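You operate a simulated robot arm through the tools that you are given. There is no shell and no other tool.

The job below is to be done with a simulated two-armed robot. You get a single attempt, and the scene is never put back.

TASK
Knead the green putty three or four times, then press it into a disc in the mould.
Fine: it must end soft; use the plunger and put it back; lid on the empty tub. Set down upright: plunger.

Only the result counts: the job must be done as asked and must still hold three seconds after the hand-in. Knocking over, shifting, dropping, spilling or breaking anything else fails it. A push-on lid holds only when it is set on centred and level and pressed home; a screw cap is set on level and turned clockwise until tight.

THE ROBOT
Two 7-joint arms with fingered hands on one trunk that stands fixed in place. Base frame: the origin is at the foot of the trunk, x ahead of it, y to its left, z up; the work surface is at about z = 760. Units: mm, rad, N and s.
The left shoulder is at [60, 126, 1155], the right one opposite. With the tool pointing down near the work surface each hand reaches from about 100 to 700 mm from the base axis, measured 20 degrees to its own side. Payload 2.5 kg a hand.
Tool frame (each hand has its own): the origin (TCP) lies between the finger pads and is the grasp point; the fingertips stand 30 mm ahead of it; z points along the fingers, y is the line along which they close. The gripper opens to 104 mm; its body begins 35 mm behind the TCP. The gripper is a hand of 5 fingers: y runs from the thumb to the fingers, the wrist lies at [-15, -104, -178] in the tool frame, and closing takes about 1.5 s.
Orientation is that of the tool frame in the base frame, as a unit quaternion [x, y, z, w]. With the fingers straight down and the wrist toward the robot, the tool's x, y and z point along [0, 1, 0], [1, 0, 0] and [0, 0, -1] of the base frame.

THE INTERFACE
- The arms move only by the tool nudge_tool. It takes "left_commands", "right_commands" or both (then of equal length, played together; a hand with none holds still); each is a list of rows, each a list of 3 entries, a list of its own where there are three numbers: the shift along the tool's x, y, z in units of 20 mm (1.0 is 20 mm), then the turn, a rotation vector about the tool's x, y, z in units of 6 degrees (1.0 is 6 degrees), then the gripper command, from -1 (shut) to 1 (fully open), values between in proportion. In form: [[[tx, ty, tz], [rx, ry, rz], grip], ...]. A call has 1 to 20 rows; each row shifts and turns the commanded pose from where the row before left it, along the tool's axes as they then stand. A call with a number of a shift or a turn outside -1 to 1 is refused whole. A row lasts 0.2 s, in which the tool goes at most 50 mm and 0.15 rad; a call with a longer step from one row to the next is refused whole, and so is a gripper value outside its range. Where a pose cannot be reached the arm comes as near as it can. A force on the tool above 50 N (or 10 N above the force at the start of the call, whichever is more), or a blocked arm, ends the call early, and 0.2 s more pass. The fingers move at their own pace (about 153 mm/s each) and stop on an object; they squeeze with about 25 N. The grip force told is the motor's: it shows also when the fingers shut on nothing. Time passes only in rows, and 0.2 s behind the last, so rows that do not move let the fingers close. It gives the time, the measured TCP pose, the force on the tool (base axes), the opening and the grip force at its end, in the units of the frame above (readings bear some noise), with the torque about the TCP (base axes, N m) and any sound that the robot's microphone picked up, and new pictures: "show" is both (left out), scene, wrist or none (wrist: the cameras of the hands that moved).
- Cameras (640 x 400 px; columns grow to the right, rows downward): "scene" is now at [112.7, 41.6, 1338.1]; the picture's right is [0.50, -0.87, 0.00], its down [-0.57, -0.32, -0.76] and it looks along [0.66, 0.37, -0.66] (base axes); focal length 320 px, centre (320, 200). "left" rides on the left gripper at [-80, -78, -141] in its tool frame; the picture's right is [-0.78, -0.30, 0.56], its down [0.53, -0.78, 0.33] and it looks along [0.33, 0.56, 0.76] (tool axes); focal length 247 px, centre (320, 200). "right" rides on the right gripper at [80, -78, -141] in its tool frame; the picture's right is [-0.78, 0.30, -0.56], its down [-0.53, -0.78, 0.33] and it looks along [-0.33, 0.56, 0.76] (tool axes); focal length 247 px, centre (320, 200). There is no depth. A picture from a camera that has moved, and an enlarged one, comes with that camera's place and axes in the base frame and with its lens. The place of the scene camera against the robot may be out by one fixed shift of up to 18 mm in any direction.
- move_column(by): slides the trunk up (or, below 0, down) by that many mm; the arms and the scene camera ride with it, the base frame stays. It gives what a move gives, with no picture.
- set_grasp(shape, hand): the hand has 5 fingers and takes this shape, open, in about a second: jaw (thumb against the fingers, like two jaws); tri (thumb and two fingers); tip (a fingertip pinch); poke (one finger out to press); point (the index stretched); flat (the hand flat); cup (the hand cupped); fist (a fist). The gripper value then closes the fingers along that shape, each until it touches; the sizes above hold for jaw. It gives what a move gives, with no picture.
- pan_tilt(pan, tilt): turns the head with the scene camera to pan (to the left, within 1.501 rad either way) and tilt (down, from -0.506 to 1.204), counted from straight ahead of the robot. It gives what a move gives, and a new picture of the scene camera.
- zoom(camera, box): a new picture of the part [left, top, right, bottom] of that camera's present view, enlarged. It takes no simulated time.
- hand_in(): hands the job in; it is judged then, once.

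Places have to be worked out from the pictures, the camera data and where the tool is seen. Open the grippers and draw the arms clear of the work before you hand the job in, unless the task says otherwise.

The tools are called after "Call:" as name(argument=value, ...) on one line, values as JSON. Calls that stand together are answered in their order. nudge_tool: Moves the arms, as the interface text tells. Its arguments: {"type":"object","properties":{"left_commands":{"type":"array","items":{"type":"array"}},"right_commands":{"type":"array","items":{"type":"array"}},"show":{"type":"string","enum":["both","scene","wrist","none"]}},"required":[]} The other tools are called the same way: move_column (by) moves the trunk up or down; set_grasp (shape, hand) gives the hand a shape; pan_tilt (pan, tilt) turns the head that bears the scene camera; zoom (camera, box) takes an enlarged picture of a part of a camera's view; hand_in () hands the job in.

At the start:

```text
clock: 0.0
left_eef_pos: [299.3, 356.0, 1039.7]
left_orientation: [0.707, 0.707, 0.0, 0.0]
left_wrist_force: [0.1, -0.1, 0.5]
left_ft_torque: [0.03, 0.01, -0.03]
left_opening: 103.6
left_gripper_force: 0.0
left_shape: jaw
right_eef_pos: [530.4, 20.7, 1081.2]
right_orientation: [0.707, 0.707, -0.001, 0.0]
right_wrist_force: [1.0, -0.5, 0.0]
right_ft_torque: [0.0, -0.03, 0.0]
right_opening: 103.5
right_gripper_force: 0.1
right_shape: jaw
trunk travel left (down, up): [-550.0, 390.0]
head pan, tilt (commanded): [0.518, 0.714]
```

scene: 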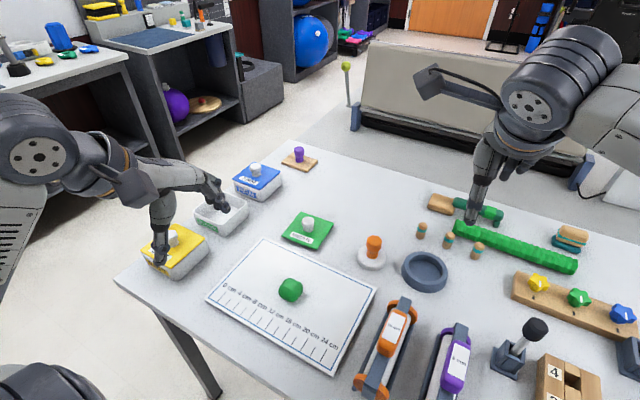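
right: 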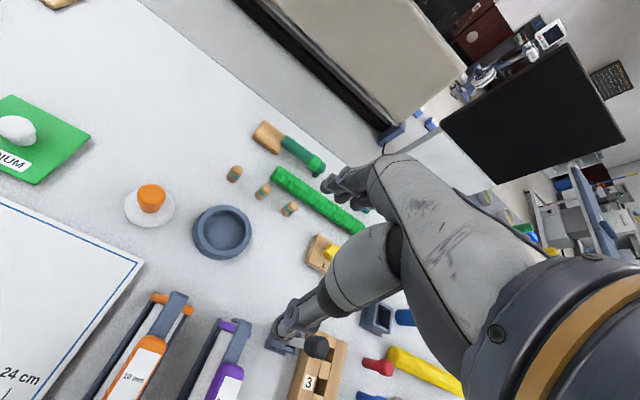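
left: 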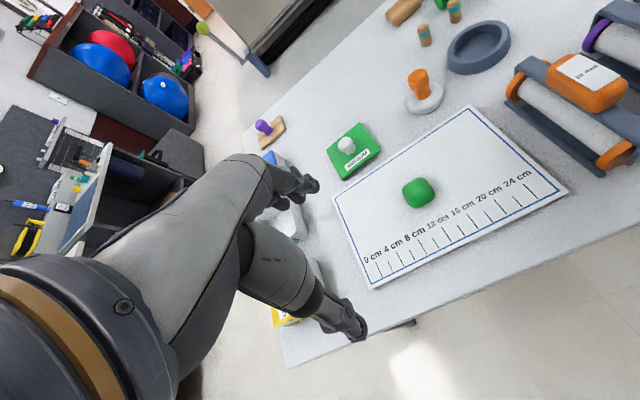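

I see the green putty lying on the white ruler mat, a grey ring mould, an orange-knobbed plunger, and several tubs and lids. I zoom in on the objects first to place them well.

Call:
zoom(camera="scene", box=[120, 130, 320, 290])

Call:
zoom(camera="scene", box=[200, 200, 460, 380])

Call:
zoom(camera="scene", box=[340, 180, 640, 400])

Call:
zoom(camera="left", box=[240, 0, 640, 300])

```text
2.50 times, centred on (220, 210) of scene
camera zoom: at [112.7, 41.6, 1338.1], right [0.5, -0.87, 0.0], down [-0.57, -0.32, -0.76], along [0.66, 0.37, -0.66], focal length 800 px, centre (570, 175)
```

zoom: 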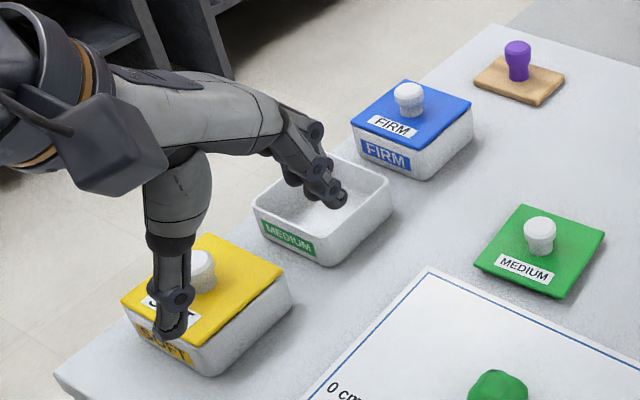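

```text
2.22 times, centred on (330, 290) of scene
camera zoom: at [112.7, 41.6, 1338.1], right [0.5, -0.87, 0.0], down [-0.57, -0.32, -0.76], along [0.66, 0.37, -0.66], focal length 711 px, centre (298, 0)
```

zoom: 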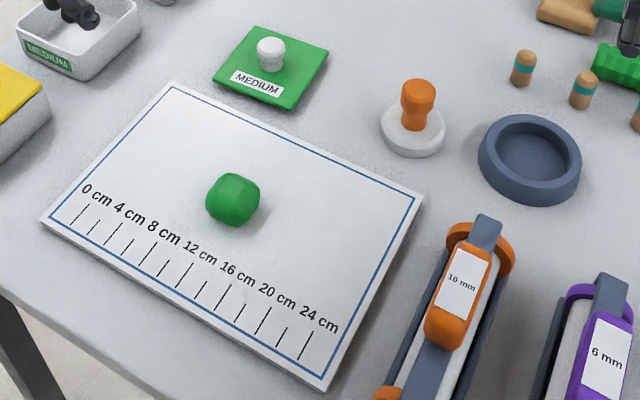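

```text
1.82 times, centred on (490, 290) of scene
camera zoom: at [112.7, 41.6, 1338.1], right [0.5, -0.87, 0.0], down [-0.57, -0.32, -0.76], along [0.66, 0.37, -0.66], focal length 582 px, centre (11, 36)
```

zoom: 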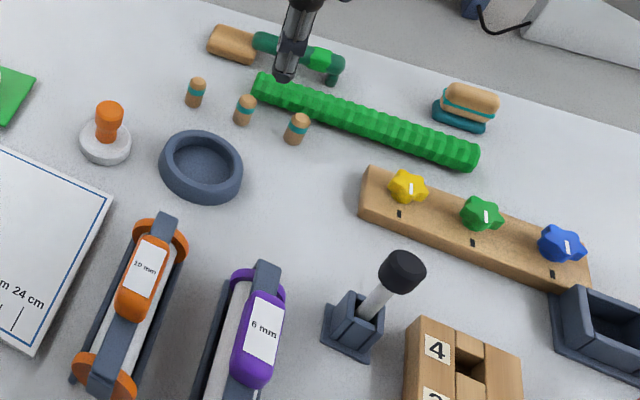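

```text
1.33 times, centred on (440, 150) of left
camera zoom: at [223.1, 276.2, 1181.8], right [-0.3, -0.78, -0.56], down [-0.78, 0.53, -0.33], along [0.56, 0.33, -0.76], focal length 329 px, centre (160, 267)
```

zoom: 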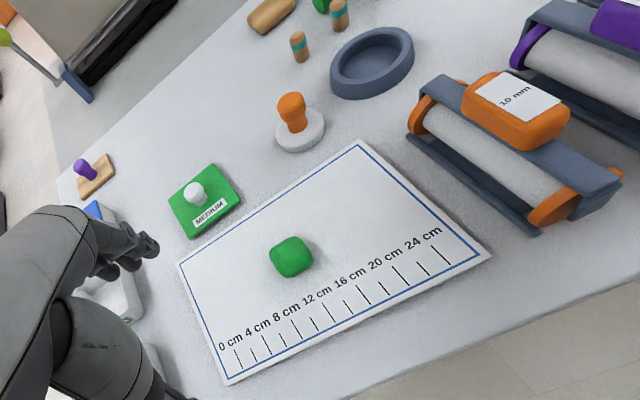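

The empty tub is the MEDIUM one, and its green lid lies on the table. I zoom in to tell the candidate plungers apart (orange, purple, and the black one in a stand).

Call:
zoom(camera="scene", box=[260, 140, 340, 190])

Call:
zoom(camera="scene", box=[340, 220, 460, 295])

Call:
zoom(camera="scene", box=[440, 280, 640, 400])

Call:
zoom(camera="right", box=[100, 100, 420, 300])

Call:
zoom(camera="right", box=[80, 250, 320, 400])

```text
8.00 times, centred on (300, 165) of scene
camera zoom: at [112.7, 41.6, 1338.1], right [0.5, -0.87, 0.0], down [-0.57, -0.32, -0.76], along [0.66, 0.37, -0.66], focal length 2559 px, centre (480, 480)
```

zoom: 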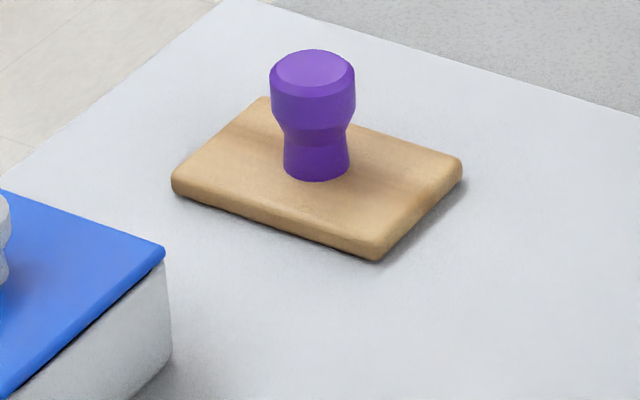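

```text
5.33 times, centred on (400, 258) of scene
camera zoom: at [112.7, 41.6, 1338.1], right [0.5, -0.87, 0.0], down [-0.57, -0.32, -0.76], along [0.66, 0.37, -0.66], focal length 1706 px, centre (-107, -107)
```

zoom: 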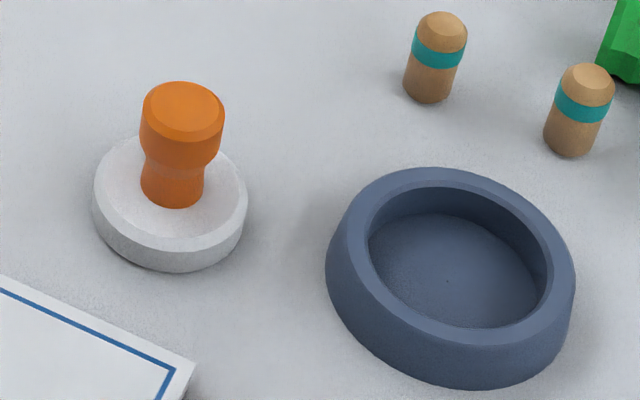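

```text
3.20 times, centred on (540, 340) of scene
camera zoom: at [112.7, 41.6, 1338.1], right [0.5, -0.87, 0.0], down [-0.57, -0.32, -0.76], along [0.66, 0.37, -0.66], focal length 1024 px, centre (-384, -248)
```

zoom: 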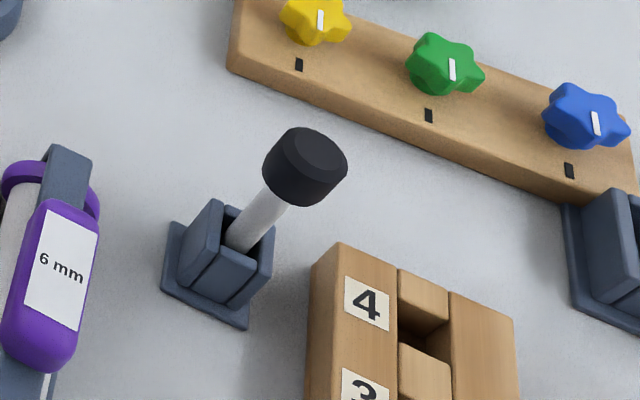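

```text
2.00 times, centred on (260, 200) of right
camera zoom: at [453.0, 99.8, 1223.8], right [0.3, -0.78, 0.56], down [-0.78, -0.53, -0.33], along [0.56, -0.33, -0.76], focal length 494 px, centre (440, 200)
```

zoom: 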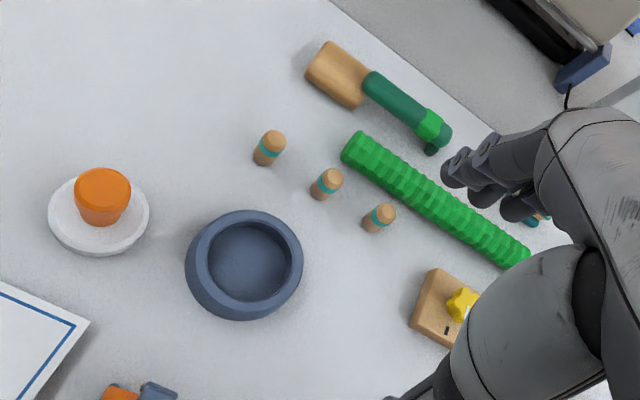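

```text
2.67 times, centred on (200, 325) of right
camera zoom: at [453.0, 99.8, 1223.8], right [0.3, -0.78, 0.56], down [-0.78, -0.53, -0.33], along [0.56, -0.33, -0.76], focal length 659 px, centre (640, -133)
```

zoom: 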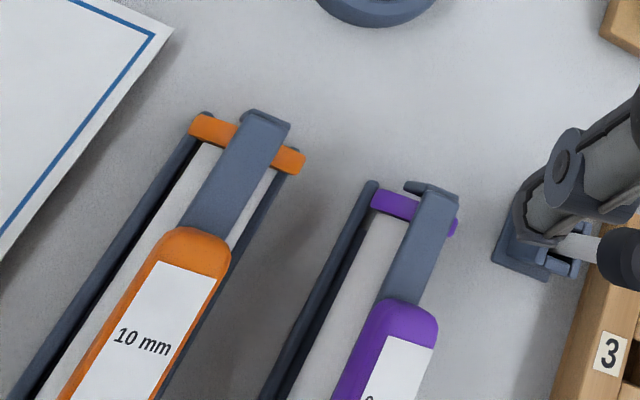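

The orange plunger with its round white foot matches the round mould, so that is the one to use. I retract the right arm from above the work and move the left hand forward to view the lid and tub.

Call:
nudge_tool(left_commands=[[[0, 1, 0.3], [0, 0, 0], 1], [[0, 1, 0.3], [0, 0, 0], 1], [[0, 1, 0.3], [0, 0, 0], 1], [[0, 1, 0.3], [0, 0, 0], 1], [[0, 1, 0.3], [0, 0, 0], 1], [[0, 0, 0], [0, 0, 0], 1], [[0, 0, 0], [0, 0, 0], 1], [[0, 0, 0], [0, 0, 0], 1], [[0, 0, 0], [0, 0, 0], 1], [[0, 0, 0], [0, 0, 0], 1], [[0, 0, 0], [0, 0, 0], 1], [[0, 0, 0], [0, 0, 0], 1]], right_commands=[[[-1, -1, 0], [0, 0, 0], 1], [[-1, -1, 0], [0, 0, 0], 1], [[-1, -1, 0], [0, 0, 0], 1], [[-1, -1, 0], [0, 0, 0], 1], [[-1, -1, 0], [0, 0, 0], 1], [[-1, -1, 0], [0, 0, 0], 1], [[-1, -1, 0], [0, 0, 0], 1], [[-1, -1, 0], [0, 0, 0], 1], [[-1, -1, 0], [0, 0, 0], 1], [[-1, -1, 0], [0, 0, 0], 1], [[-1, -1, 0], [0, 0, 0], 1], [[-1, -1, 0], [0, 0, 0], 1]])

```text
clock: 2.6
left_eef_pos: [400.0, 356.8, 1010.9]
left_orientation: [0.707, 0.707, 0.001, 0.0]
left_wrist_force: [0.3, -0.8, -1.0]
left_ft_torque: [0.03, 0.04, 0.03]
left_opening: 103.7
left_gripper_force: 0.1
left_shape: jaw
right_eef_pos: [315.3, -226.6, 1099.7]
right_orientation: [0.707, 0.707, 0.0, -0.001]
right_wrist_force: [-0.8, 0.5, 0.3]
right_ft_torque: [-0.01, 0.05, 0.04]
right_opening: 103.6
right_gripper_force: 0.1
right_shape: jaw
right hand out of reach, approached as far as the arm can: row 10, 11, 12
trunk travel left (down, up): [-550.0, 390.0]
head pan, tilt (commanded): [0.518, 0.714]
camera scene: at [112.4, 41.5, 1338.2], right [0.5, -0.87, 0.0], down [-0.57, -0.32, -0.76], along [0.66, 0.37, -0.65], focal length 320 px, centre (320, 200)
camera right: at [237.0, -146.5, 1241.5], right [0.3, -0.78, 0.56], down [-0.78, -0.54, -0.33], along [0.55, -0.33, -0.76], focal length 247 px, centre (320, 200)
camera left: at [323.2, 276.4, 1152.1], right [-0.3, -0.78, -0.56], down [-0.78, 0.53, -0.33], along [0.56, 0.33, -0.76], focal length 247 px, centre (320, 200)
```

scene: 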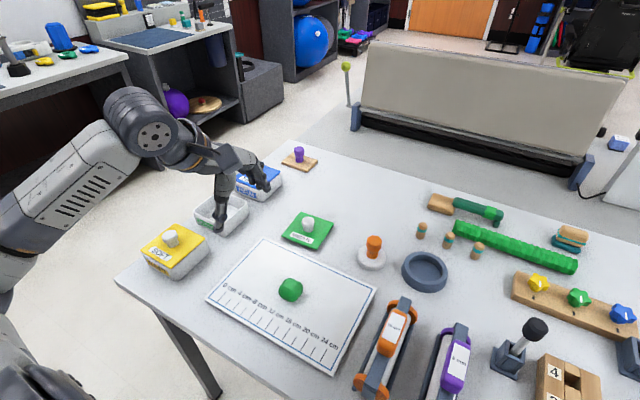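
right: 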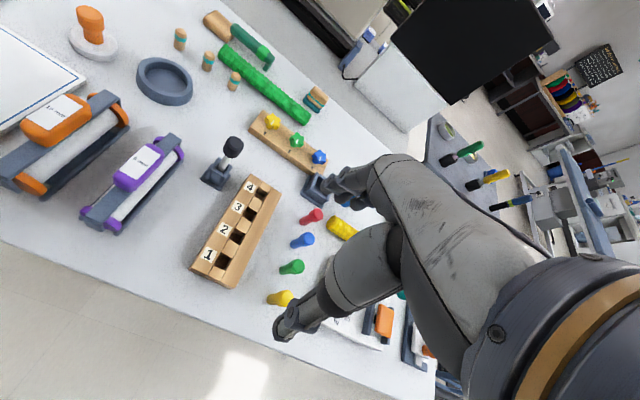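
left: 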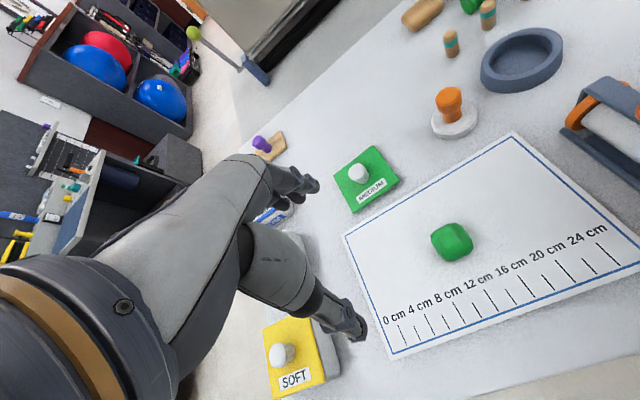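

The right arm is clear and the left camera sees the lid at about (585, 342). I enlarge the lid to measure its edges and knob.

Call:
zoom(camera="left", box=[310, 120, 470, 220])

Call:
zoom(camera="scene", box=[180, 160, 340, 260])

```text
4.00 times, centred on (390, 170) of left
camera zoom: at [323.2, 276.4, 1152.1], right [-0.3, -0.78, -0.56], down [-0.78, 0.53, -0.33], along [0.56, 0.33, -0.76], focal length 988 px, centre (40, 320)
```

zoom: 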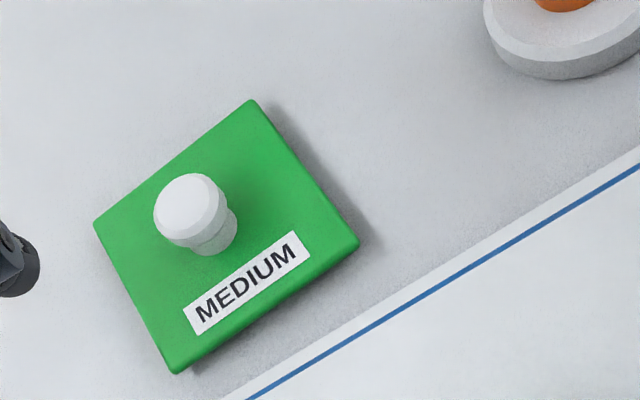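

```text
4.00 times, centred on (260, 210) of scene
camera zoom: at [112.4, 41.5, 1338.2], right [0.5, -0.87, 0.0], down [-0.57, -0.32, -0.76], along [0.66, 0.37, -0.65], focal length 1280 px, centre (560, 160)
```

zoom: 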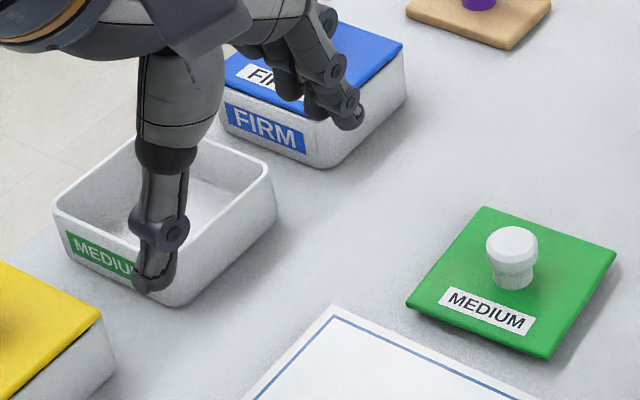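

The lid is about 97 mm square, turned about 3.5°, centred at about (588, 344), with its knob top near z 799. I move the left hand sideways to see the empty MEDIUM tub unobstructed.

Call:
nudge_tool(left_commands=[[[1, 0, 0], [0, 0, 0], 1], [[1, 0, 0], [0, 0, 0], 1], [[1, 0, 0], [0, 0, 0], 1], [[1, 0, 0], [0, 0, 0], 1], [[1, 0, 0], [0, 0, 0], 1], [[1, 0, 0], [0, 0, 0], 1], [[1, 0, 0], [0, 0, 0], 1], [[1, 0, 0], [0, 0, 0], 1], [[1, 0, 0], [0, 0, 0], 1], [[1, 0, 0], [0, 0, 0], 1]])

```text
clock: 4.8
left_eef_pos: [399.5, 556.9, 1010.0]
left_orientation: [0.708, 0.707, 0.0, 0.0]
left_wrist_force: [-0.2, 0.0, 0.5]
left_ft_torque: [-0.02, -0.01, 0.03]
left_opening: 103.6
left_gripper_force: 0.0
left_shape: jaw
right_eef_pos: [315.1, -226.3, 1101.2]
right_orientation: [0.707, 0.707, -0.001, -0.001]
right_wrist_force: [-1.1, 0.0, 0.1]
right_ft_torque: [-0.03, 0.01, -0.01]
right_opening: 103.4
right_gripper_force: 0.1
right_shape: jaw
trunk travel left (down, up): [-550.0, 390.0]
head pan, tilt (commanded): [0.518, 0.714]
camera scene: at [112.7, 41.7, 1338.1], right [0.5, -0.87, 0.0], down [-0.57, -0.32, -0.76], along [0.66, 0.37, -0.66], focal length 320 px, centre (320, 200)
camera left: at [323.3, 476.6, 1151.5], right [-0.3, -0.78, -0.56], down [-0.78, 0.54, -0.33], along [0.56, 0.33, -0.76], focal length 247 px, centre (320, 200)
```

scene: 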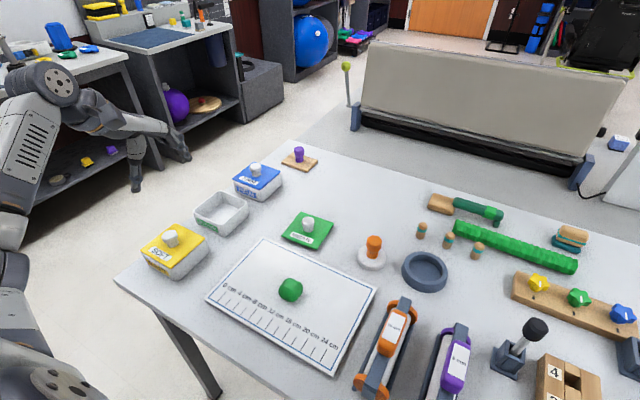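
left: 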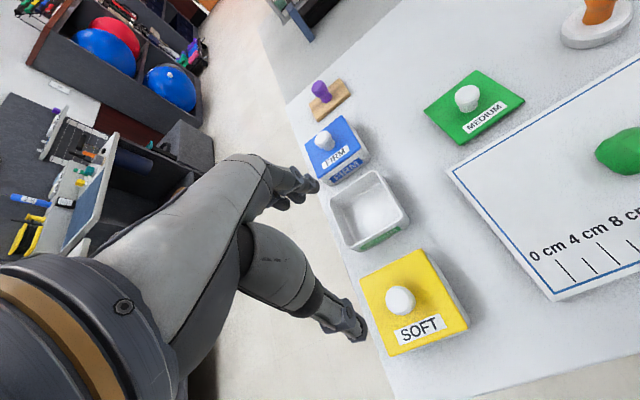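

The tub is now fully visible in both views. I enlarge both to locate its rim corners.

Call:
zoom(camera="left", box=[296, 110, 456, 260])

Call:
zoom(camera="scene", box=[170, 150, 330, 250])

Call:
zoom(camera="left", box=[380, 60, 540, 160])

```text
2.67 times, centred on (376, 185) of left
camera zoom: at [323.3, 476.6, 1151.5], right [-0.3, -0.78, -0.56], down [-0.78, 0.54, -0.33], along [0.56, 0.33, -0.76], focal length 659 px, centre (171, 240)
```

zoom: 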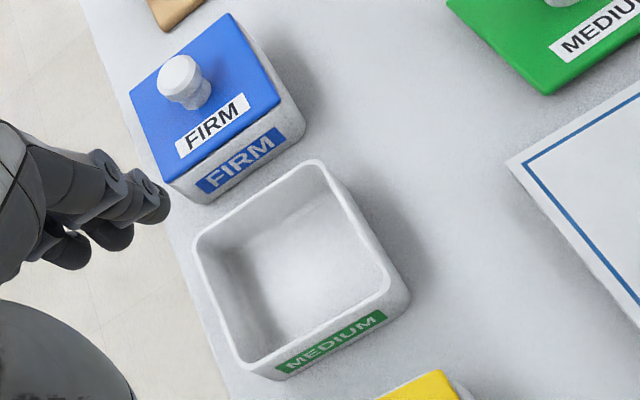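

```text
4.00 times, centred on (250, 200) of scene
camera zoom: at [112.7, 41.7, 1338.1], right [0.5, -0.87, 0.0], down [-0.57, -0.32, -0.76], along [0.66, 0.37, -0.66], focal length 1280 px, centre (600, 200)
```

zoom: 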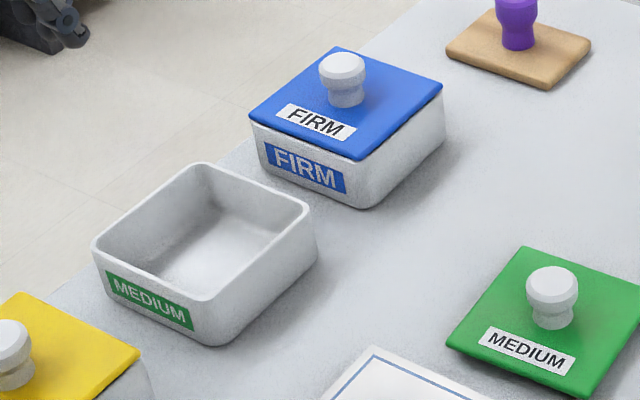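

```text
4.00 times, centred on (460, 110) of left
camera zoom: at [323.3, 476.6, 1151.5], right [-0.3, -0.78, -0.56], down [-0.78, 0.54, -0.33], along [0.56, 0.33, -0.76], focal length 988 px, centre (-240, 560)
```

zoom: 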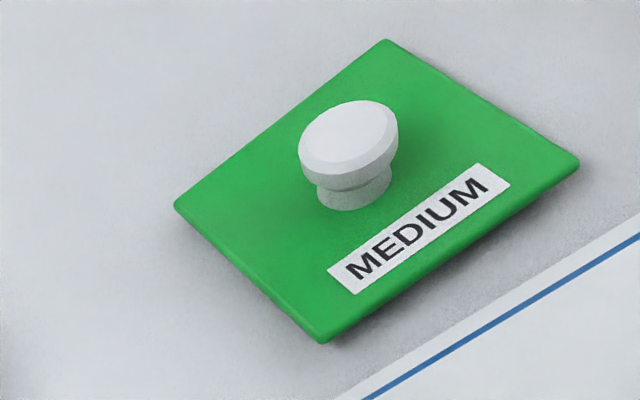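

Both views agree: the tub centre is near (522, 560) with its rim near z 797, and the lid must turn about 4° clockwise to match it. I go above the lid knob and set the three-finger grasp there.

Call:
nudge_tool(left_commands=[[[-0.968, 0.857, 0.5], [0, 0, 0], 1], [[-0.968, 0.857, 0.5], [0, 0, 0], 1], [[-0.968, 0.857, 0.5], [0, 0, 0], 1], [[-0.968, 0.857, 0.5], [0, 0, 0], 1], [[-0.968, 0.857, 0.5], [0, 0, 0], 1], [[-0.968, 0.857, 0.5], [0, 0, 0], 1], [[-0.968, 0.857, 0.5], [0, 0, 0], 1], [[-0.968, 0.857, 0.5], [0, 0, 0], 1], [[-0.968, 0.857, 0.5], [0, 0, 0], 1], [[-0.968, 0.857, 0.5], [0, 0, 0], 1], [[-0.968, 0.857, 0.5], [0, 0, 0], 1]])

Call:
set_grasp(shape="tri", hand="left")

Call:
nudge_tool(left_commands=[[[0, 0, 0], [0, 0, 0], 1]])

```text
clock: 7.2
left_eef_pos: [589.5, 342.7, 902.4]
left_orientation: [0.707, 0.707, 0.001, 0.0]
left_wrist_force: [0.8, -0.3, 0.0]
left_ft_torque: [-0.05, 0.0, -0.01]
left_opening: 103.8
left_gripper_force: 0.0
left_shape: jaw
right_eef_pos: [315.1, -226.3, 1099.5]
right_orientation: [0.706, 0.708, 0.0, 0.0]
right_wrist_force: [-0.7, 0.6, 0.3]
right_ft_torque: [0.01, -0.02, 0.0]
right_opening: 103.5
right_gripper_force: 0.1
right_shape: jaw
trunk travel left (down, up): [-550.0, 390.0]
head pan, tilt (commanded): [0.518, 0.714]
camera scene: at [112.8, 41.5, 1338.1], right [0.5, -0.87, 0.0], down [-0.57, -0.32, -0.76], along [0.66, 0.37, -0.66], focal length 320 px, centre (320, 200)
camera left: at [512.2, 263.5, 1041.2], right [-0.3, -0.78, -0.56], down [-0.78, 0.53, -0.33], along [0.56, 0.34, -0.76], focal length 247 px, centre (320, 200)
```

scene: 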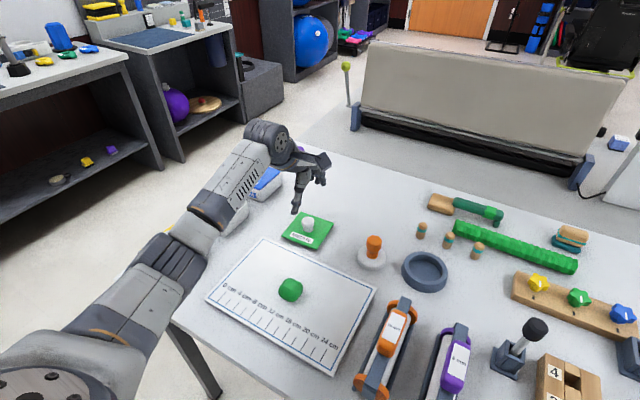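
left: 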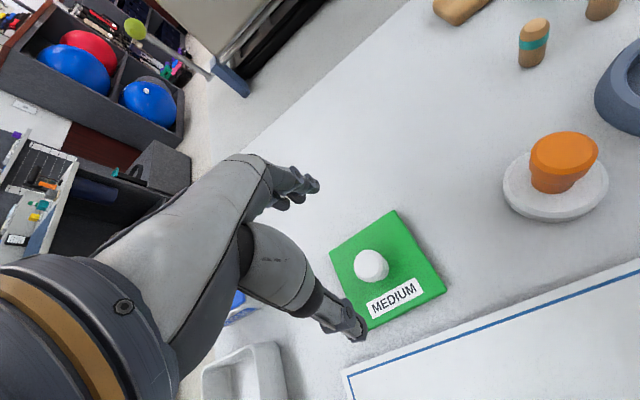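

```text
clock: 8.1
left_eef_pos: [589.0, 342.8, 900.8]
left_orientation: [0.707, 0.707, 0.0, 0.001]
left_wrist_force: [-0.2, 0.3, -0.3]
left_ft_torque: [0.02, -0.01, -0.02]
left_opening: 103.6
left_gripper_force: 0.0
left_shape: tri
right_eef_pos: [314.9, -226.0, 1099.1]
right_orientation: [0.707, 0.707, -0.001, -0.001]
right_wrist_force: [0.3, -0.1, -0.1]
right_ft_torque: [-0.01, 0.01, -0.01]
right_opening: 103.9
right_gripper_force: 0.0
right_shape: jaw
trunk travel left (down, up): [-550.0, 390.0]
head pan, tilt (commanded): [0.518, 0.714]
```

```text
clock: 8.5
left_eef_pos: [588.6, 343.6, 901.2]
left_orientation: [0.707, 0.707, 0.0, 0.0]
left_wrist_force: [0.6, 0.1, -0.2]
left_ft_torque: [0.05, 0.02, -0.03]
left_opening: 103.6
left_gripper_force: 0.1
left_shape: tri
right_eef_pos: [316.4, -226.5, 1099.8]
right_orientation: [0.707, 0.707, -0.001, -0.001]
right_wrist_force: [-0.8, -0.5, -0.2]
right_ft_torque: [0.02, 0.01, 0.01]
right_opening: 103.7
right_gripper_force: 0.1
right_shape: jaw
trunk travel left (down, up): [-550.0, 390.0]
head pan, tilt (commanded): [0.518, 0.714]
camera scene: at [112.7, 41.6, 1338.1], right [0.5, -0.87, 0.0], down [-0.57, -0.32, -0.76], along [0.66, 0.37, -0.66], focal length 320 px, centre (320, 200)
camera left: at [511.8, 263.8, 1041.2], right [-0.3, -0.78, -0.56], down [-0.78, 0.53, -0.33], along [0.56, 0.33, -0.76], focal length 247 px, centre (320, 200)
```

scene: 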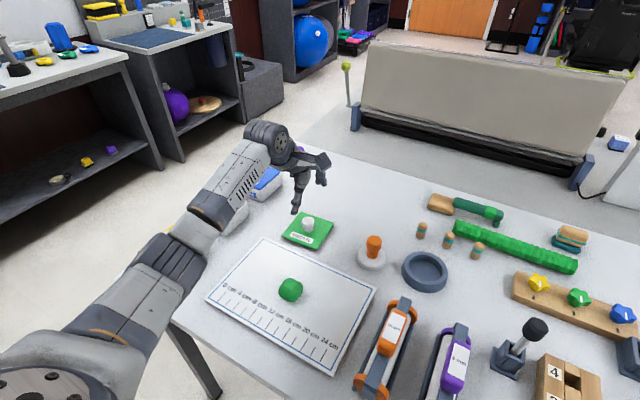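
left: 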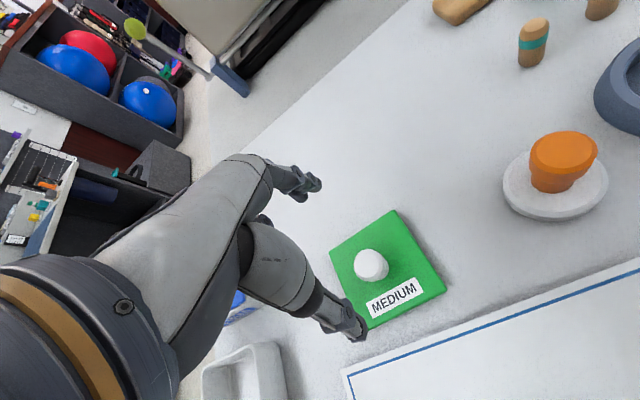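

The closer view puts the knob near (584.5, 343). I shift slightly back in x and come down to z≈830 for another look.

Call:
nudge_tool(left_commands=[[[0, -0.1, 0.9], [0, 0, 0], 1], [[0, -0.1, 0.9], [0, 0, 0], 1], [[0, 0, 0.9], [0, 0, 0], 1], [[0, 0, 0.8], [0, 0, 0], 1]])

Call:
zoom(camera="left", box=[260, 160, 500, 310])

Call:
zoom(camera="scene", box=[260, 170, 360, 250])

```text
clock: 9.5
left_eef_pos: [583.0, 342.1, 828.6]
left_orientation: [0.707, 0.707, 0.0, -0.001]
left_wrist_force: [-0.1, 0.4, 0.2]
left_ft_torque: [-0.01, -0.01, 0.0]
left_opening: 103.6
left_gripper_force: 0.1
left_shape: tri
right_eef_pos: [315.3, -224.9, 1099.5]
right_orientation: [0.707, 0.707, 0.0, -0.001]
right_wrist_force: [0.3, -0.8, 0.2]
right_ft_torque: [0.01, 0.01, -0.02]
right_opening: 103.5
right_gripper_force: 0.1
right_shape: jaw
trunk travel left (down, up): [-550.0, 390.0]
head pan, tilt (commanded): [0.518, 0.714]
camera scene: at [112.7, 41.7, 1338.2], right [0.5, -0.87, 0.0], down [-0.57, -0.32, -0.76], along [0.66, 0.37, -0.66], focal length 320 px, centre (320, 200)
camera left: at [507.0, 263.3, 970.9], right [-0.3, -0.78, -0.56], down [-0.78, 0.53, -0.33], along [0.56, 0.33, -0.76], focal length 247 px, centre (320, 200)
```

scene: 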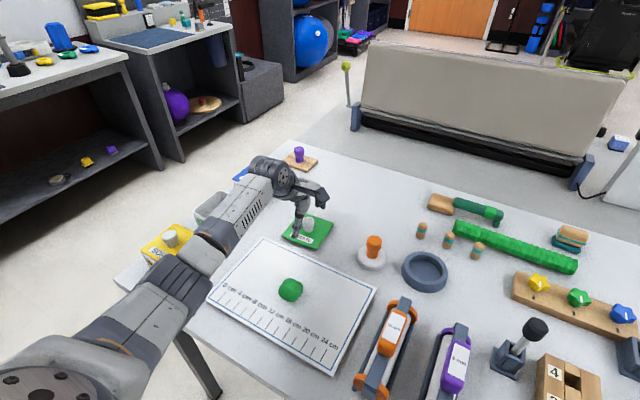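
left: 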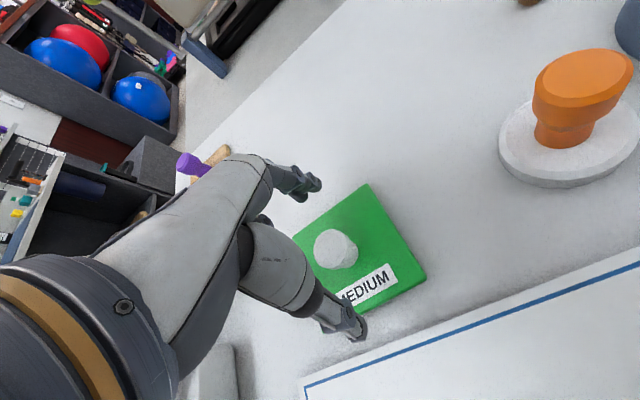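

```text
2.67 times, centred on (380, 235) of left
camera zoom: at [507.0, 263.3, 970.9], right [-0.3, -0.78, -0.56], down [-0.78, 0.53, -0.33], along [0.56, 0.33, -0.76], focal length 659 px, centre (160, 107)
```

zoom: 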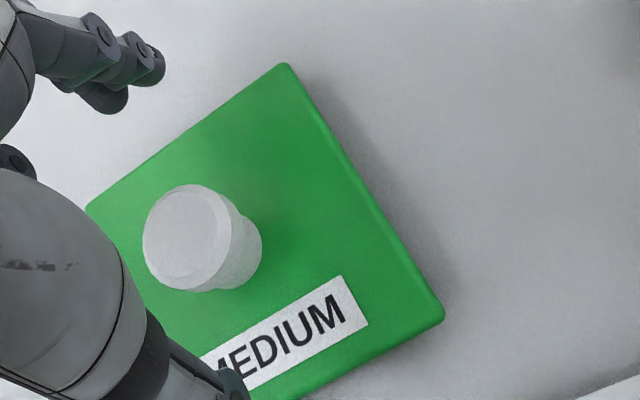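

```text
5.00 times, centred on (310, 210) of scene
camera zoom: at [112.7, 41.7, 1338.2], right [0.5, -0.87, 0.0], down [-0.57, -0.32, -0.76], along [0.66, 0.37, -0.66], focal length 1599 px, centre (370, 150)
```

zoom: 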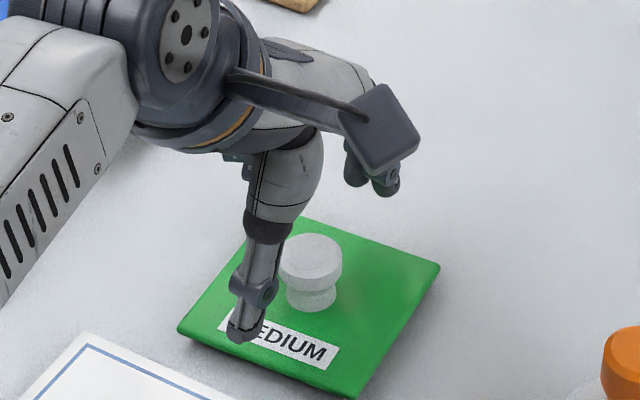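

The lid centre now reads about (587, 345) with a yaw near 3°. I correct by a few millimetres, descend so the fingertips sit just above the lid, and close on the knob.

Call:
nudge_tool(left_commands=[[[0.1, 0.175, 0.3], [0, 0, 0], 1], [[0, 0, 0.5], [0, 0, 0], 1], [[0, 0, 0.3], [0, 0, 0], 1], [[0, 0, 0], [0, 0, 0], 1], [[0, 0, 0], [0, 0, 0], 1]])

Call:
zoom(camera="scene", box=[260, 170, 360, 250])

Call:
zoom(camera="left", box=[220, 150, 460, 350])

```text
clock: 10.7
left_eef_pos: [586.3, 343.7, 808.3]
left_orientation: [0.707, 0.708, -0.001, 0.0]
left_wrist_force: [-0.1, 0.0, 0.2]
left_ft_torque: [0.02, 0.0, -0.01]
left_opening: 103.4
left_gripper_force: 0.0
left_shape: tri
right_eef_pos: [315.7, -224.9, 1100.9]
right_orientation: [0.708, 0.707, -0.001, -0.001]
right_wrist_force: [1.0, 0.5, 0.2]
right_ft_torque: [0.03, 0.02, -0.01]
right_opening: 103.7
right_gripper_force: 0.0
right_shape: jaw
trunk travel left (down, up): [-550.0, 390.0]
head pan, tilt (commanded): [0.518, 0.714]
camera scene: at [112.7, 41.6, 1338.1], right [0.5, -0.87, 0.0], down [-0.57, -0.32, -0.76], along [0.66, 0.37, -0.66], focal length 320 px, centre (320, 200)
camera left: at [510.6, 264.8, 949.8], right [-0.3, -0.78, -0.56], down [-0.78, 0.53, -0.33], along [0.56, 0.33, -0.76], focal length 247 px, centre (320, 200)
```

scene: 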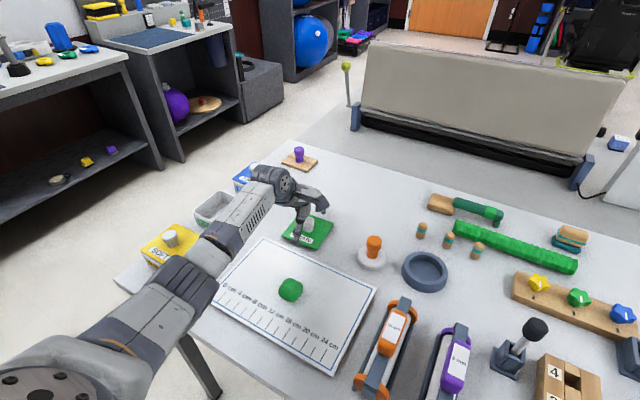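
left: 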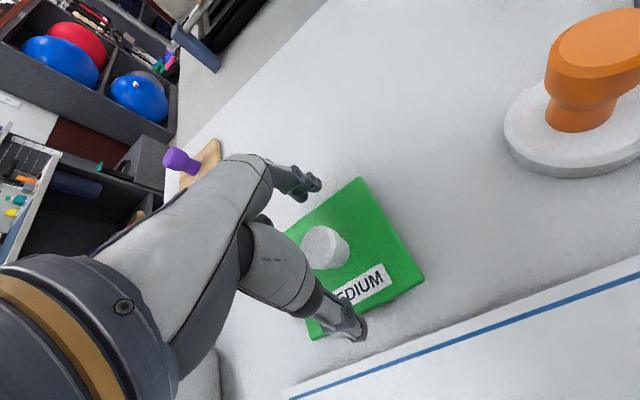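

```text
5.00 times, centred on (310, 210) of scene
camera zoom: at [112.7, 41.6, 1338.1], right [0.5, -0.87, 0.0], down [-0.57, -0.32, -0.76], along [0.66, 0.37, -0.66], focal length 1599 px, centre (370, 150)
```

zoom: 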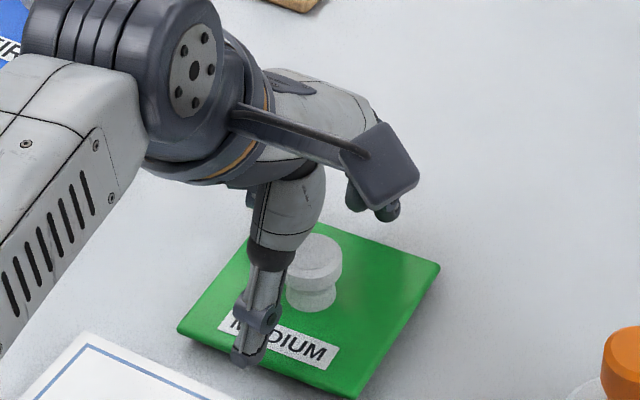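

```text
2.00 times, centred on (340, 250) of left
camera zoom: at [510.6, 264.8, 949.8], right [-0.3, -0.78, -0.56], down [-0.78, 0.53, -0.33], along [0.56, 0.33, -0.76], focal length 494 px, centre (280, 100)
```

zoom: 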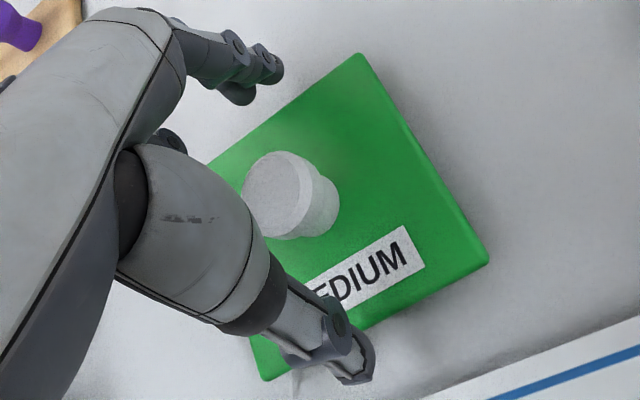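

The fingers straddle the knob just above the lid. I close partway first to see how the fingertips move.

Call:
nudge_tool(left_commands=[[[0, 0, 0], [0, 0, 0], 0.3], [[0, 0, 0], [0, 0, 0], 0.0], [[0, 0, 0], [0, 0, 0], 0.0]], show="wrist")

Call:
zoom(camera="left", box=[220, 150, 460, 350])

Call:
zoom(camera="scene", box=[260, 170, 360, 250])

```text
clock: 11.5
left_eef_pos: [587.7, 344.6, 809.4]
left_orientation: [0.707, 0.707, 0.0, 0.0]
left_wrist_force: [-0.2, -0.8, -1.2]
left_ft_torque: [-0.03, 0.02, -0.01]
left_opening: 52.6
left_gripper_force: 0.1
left_shape: tri
right_eef_pos: [314.2, -226.1, 1098.7]
right_orientation: [0.707, 0.707, -0.001, 0.0]
right_wrist_force: [0.1, -0.5, 0.0]
right_ft_torque: [0.01, 0.0, 0.0]
right_opening: 103.7
right_gripper_force: 0.1
right_shape: jaw
trunk travel left (down, up): [-550.0, 390.0]
head pan, tilt (commanded): [0.518, 0.714]
camera left: at [510.6, 264.8, 949.9], right [-0.3, -0.78, -0.56], down [-0.78, 0.53, -0.33], along [0.56, 0.33, -0.76], focal length 247 px, centre (320, 200)
```

left: 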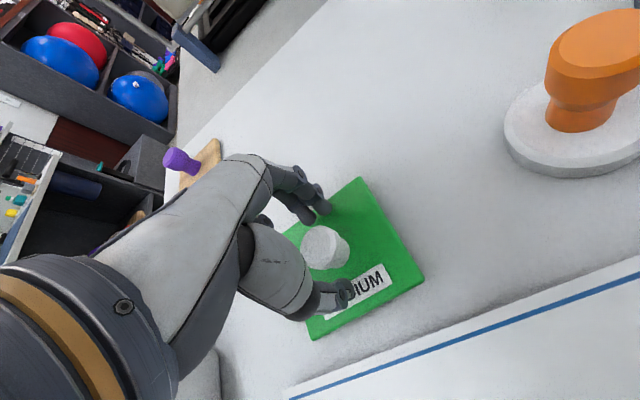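

```text
2.00 times, centred on (340, 250) of left
camera zoom: at [510.6, 264.8, 949.9], right [-0.3, -0.78, -0.56], down [-0.78, 0.53, -0.33], along [0.56, 0.33, -0.76], focal length 494 px, centre (280, 100)
```

zoom: 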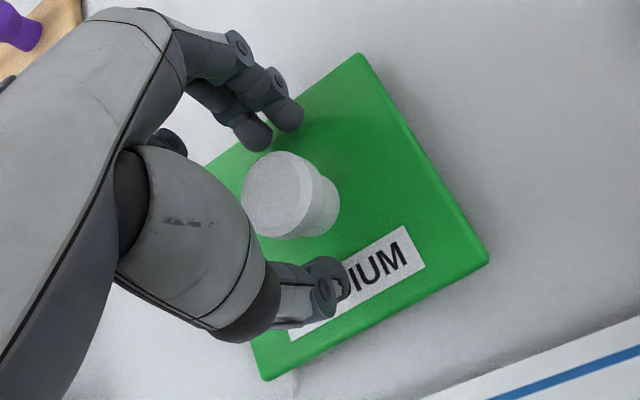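

```text
5.00 times, centred on (310, 210) of scene
camera zoom: at [112.7, 41.6, 1338.1], right [0.5, -0.87, 0.0], down [-0.57, -0.32, -0.76], along [0.66, 0.37, -0.66], focal length 1599 px, centre (370, 150)
```

zoom: 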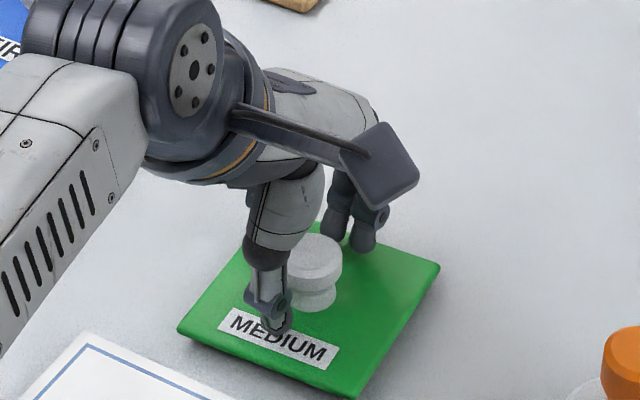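

The fingers close symmetrically around the knob with no contact force yet. I close fully to grip.

Call:
nudge_tool(left_commands=[[[0, 0, 0], [0, 0, 0], -0.4], [[0, 0, 0], [0, 0, 0], -1], [[0, 0, 0], [0, 0, 0], -1], [[0, 0, 0], [0, 0, 0], -1], [[0, 0, 0], [0, 0, 0], -1]], show="wrist")

Call:
zoom(camera="left", box=[220, 150, 460, 350])

Call:
zoom(camera="scene", box=[260, 170, 360, 250])

```text
clock: 12.7
left_eef_pos: [587.6, 344.4, 809.1]
left_orientation: [0.707, 0.707, 0.0, 0.0]
left_wrist_force: [0.1, 0.3, -0.3]
left_ft_torque: [-0.01, 0.0, -0.01]
left_opening: 21.1
left_gripper_force: 24.8
left_shape: tri
right_eef_pos: [315.3, -226.9, 1099.1]
right_orientation: [0.707, 0.707, -0.001, -0.001]
right_wrist_force: [0.5, -1.8, -0.2]
right_ft_torque: [0.0, -0.02, -0.01]
right_opening: 103.6
right_gripper_force: 0.1
right_shape: jaw
trunk travel left (down, up): [-550.0, 390.0]
head pan, tilt (commanded): [0.518, 0.714]
camera left: at [510.6, 264.9, 949.9], right [-0.3, -0.78, -0.56], down [-0.78, 0.53, -0.33], along [0.56, 0.33, -0.76], focal length 247 px, centre (320, 200)
```

left: 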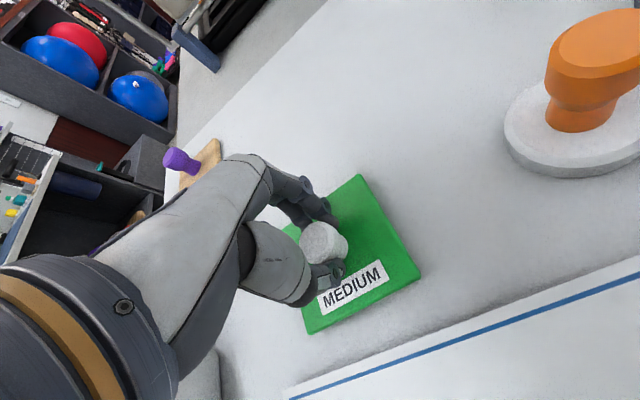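

```text
2.00 times, centred on (340, 250) of left
camera zoom: at [510.6, 264.9, 949.9], right [-0.3, -0.78, -0.56], down [-0.78, 0.53, -0.33], along [0.56, 0.33, -0.76], focal length 494 px, centre (280, 100)
```

zoom: 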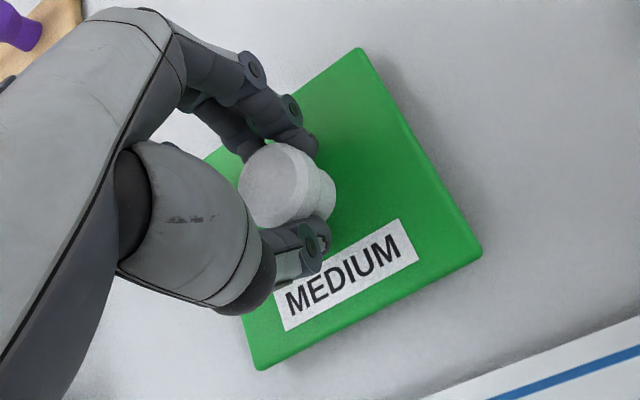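

```text
5.00 times, centred on (310, 210) of scene
camera zoom: at [112.7, 41.6, 1338.1], right [0.5, -0.87, 0.0], down [-0.57, -0.32, -0.76], along [0.66, 0.37, -0.66], focal length 1599 px, centre (370, 150)
```

zoom: 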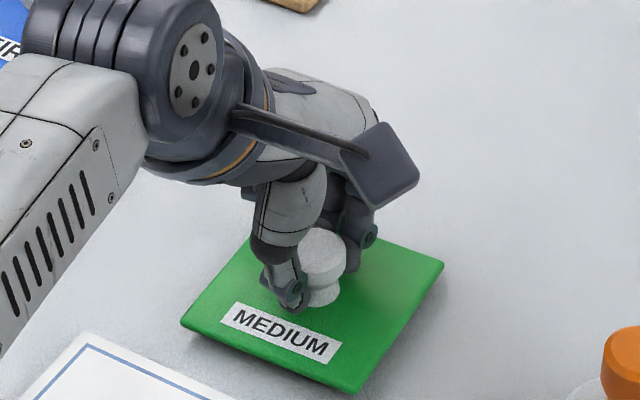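

The knob neck is gripped at 21 mm with a firm 25 N, and the lid slid only about 3 mm. I lift it and check that it hangs level.

Call:
nudge_tool(left_commands=[[[0, 0, -0.25], [0, 0, 0], -1], [[0, 0, -0.5], [0, 0, 0], -1], [[0, 0, -0.75], [0, 0, 0], -1], [[0, 0, -1], [0, 0, 0], -1], [[0, 0, -1], [0, 0, 0], -1], [[0, 0, 0], [0, 0, 0], -1], [[0, 0, 0], [0, 0, 0], -1]])

Call:
zoom(camera="scene", box=[240, 130, 360, 250])

Call:
zoom(camera="left", box=[220, 150, 460, 350])

```text
clock: 14.3
left_eef_pos: [587.6, 344.9, 877.9]
left_orientation: [0.707, 0.707, -0.001, 0.0]
left_wrist_force: [0.0, -0.4, -0.4]
left_ft_torque: [-0.01, 0.02, -0.02]
left_opening: 21.1
left_gripper_force: 25.0
left_shape: tri
right_eef_pos: [315.3, -225.9, 1099.0]
right_orientation: [0.707, 0.707, -0.001, -0.001]
right_wrist_force: [1.1, -1.1, -0.6]
right_ft_torque: [0.0, 0.0, -0.02]
right_opening: 103.8
right_gripper_force: 0.0
right_shape: jaw
trunk travel left (down, up): [-550.0, 390.0]
head pan, tilt (commanded): [0.518, 0.714]
camera scene: at [112.7, 41.6, 1338.1], right [0.5, -0.87, 0.0], down [-0.57, -0.32, -0.76], along [0.66, 0.37, -0.66], focal length 320 px, centre (320, 200)
camera left: at [510.8, 264.9, 1019.7], right [-0.3, -0.78, -0.56], down [-0.78, 0.53, -0.33], along [0.56, 0.33, -0.76], focal length 247 px, centre (320, 200)
```

scene: 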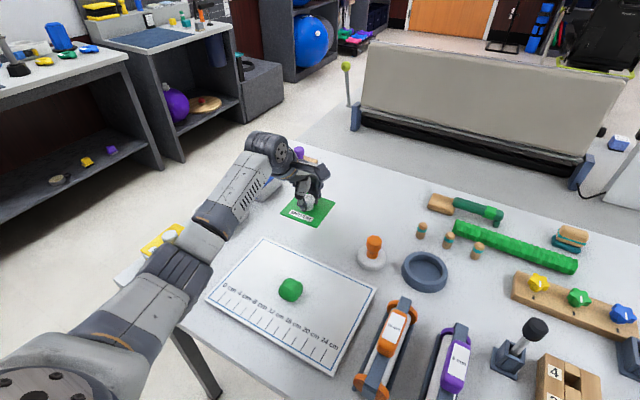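
left: 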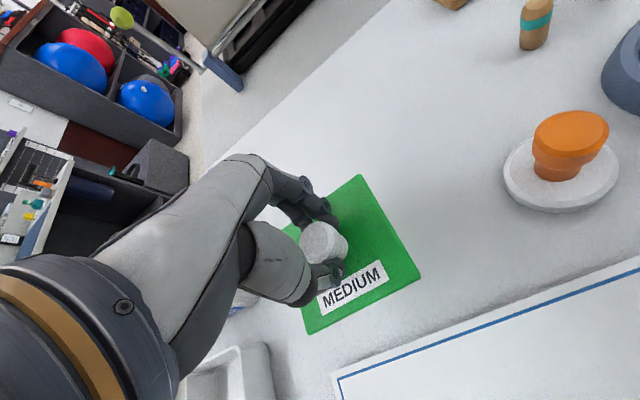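

```text
3.33 times, centred on (300, 190) of scene
camera zoom: at [112.7, 41.6, 1338.1], right [0.5, -0.87, 0.0], down [-0.57, -0.32, -0.76], along [0.66, 0.37, -0.66], focal length 1066 px, centre (387, 233)
```

zoom: 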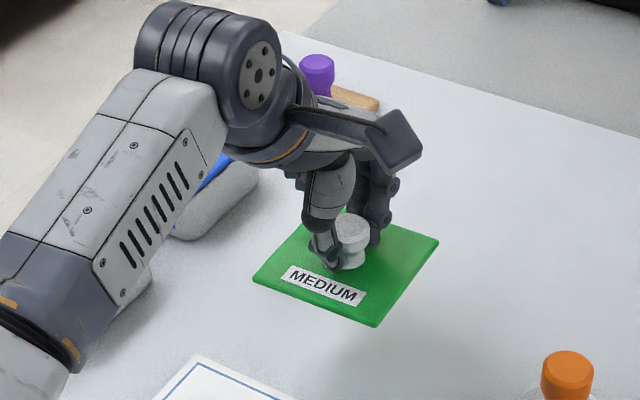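

```text
2.00 times, centred on (340, 250) of left
camera zoom: at [510.8, 264.9, 1019.7], right [-0.3, -0.78, -0.56], down [-0.78, 0.53, -0.33], along [0.56, 0.33, -0.76], focal length 494 px, centre (280, 100)
```

zoom: 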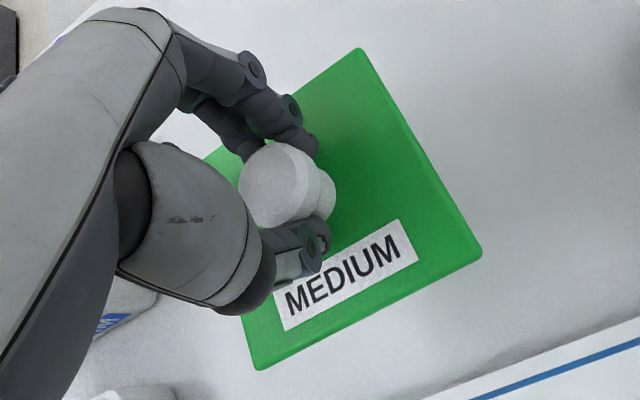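

The lid hangs level and firm. I carry it over the MEDIUM tub at safe height, turning it about 4° clockwise on the way.

Call:
nudge_tool(left_commands=[[[0.9, -0.25, -0.15], [0, 0, 0.06], -1], [[0.99, -0.3, -0.15], [0, 0, 0.06], -1], [[0.99, -0.3, -0.15], [0, 0, 0.06], -1], [[0.99, -0.3, -0.15], [0, 0, 0.06], -1], [[0.99, -0.3, -0.15], [0, 0, 0.06], -1], [[0.99, -0.3, -0.15], [0, 0, 0.06], -1], [[0.99, -0.3, 0], [0, 0, 0.06], -1], [[0.99, -0.3, 0], [0, 0, 0.06], -1], [[0.99, -0.3, 0], [0, 0, 0.06], -1], [[0.99, -0.3, 0], [0, 0, 0.06], -1], [[0.8, -0.2, 0], [0, 0, 0.06], -1], [[0, 0, 0], [0, 0, 0], -1]])

```text
clock: 16.9
left_eef_pos: [521.3, 542.7, 896.2]
left_orientation: [0.731, 0.682, 0.0, -0.001]
left_wrist_force: [-0.8, 0.8, 0.0]
left_ft_torque: [-0.01, 0.03, -0.01]
left_opening: 21.0
left_gripper_force: 24.6
left_shape: tri
left hand out of reach, approached as far as the arm can: row 10, 11
right_eef_pos: [315.2, -226.5, 1098.6]
right_orientation: [0.707, 0.707, -0.002, -0.001]
right_wrist_force: [0.1, 0.0, -0.1]
right_ft_torque: [0.03, 0.02, 0.0]
right_opening: 103.6
right_gripper_force: 0.1
right_shape: jaw
trunk travel left (down, up): [-550.0, 390.0]
head pan, tilt (commanded): [0.518, 0.714]
camera scene: at [112.8, 41.5, 1338.1], right [0.5, -0.87, 0.0], down [-0.57, -0.32, -0.76], along [0.66, 0.37, -0.66], focal length 320 px, centre (320, 200)
camera left: at [439.1, 468.9, 1037.0], right [-0.35, -0.75, -0.56], down [-0.74, 0.59, -0.33], along [0.58, 0.29, -0.76], focal length 247 px, centre (320, 200)
```

scene: 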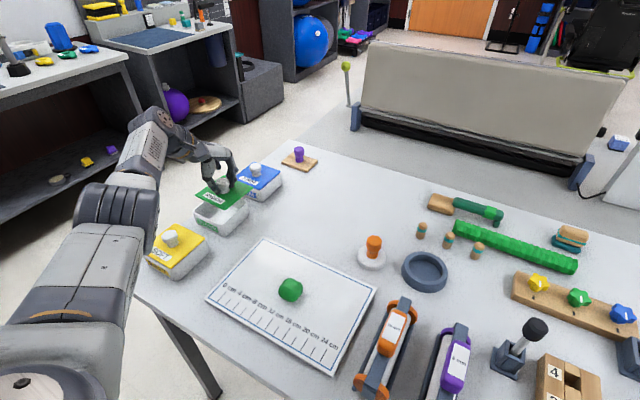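
left: 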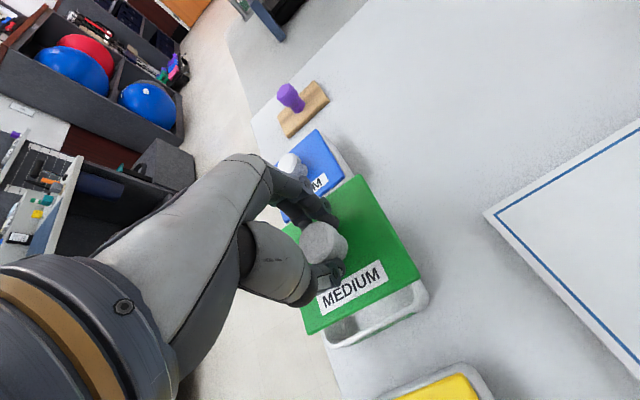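

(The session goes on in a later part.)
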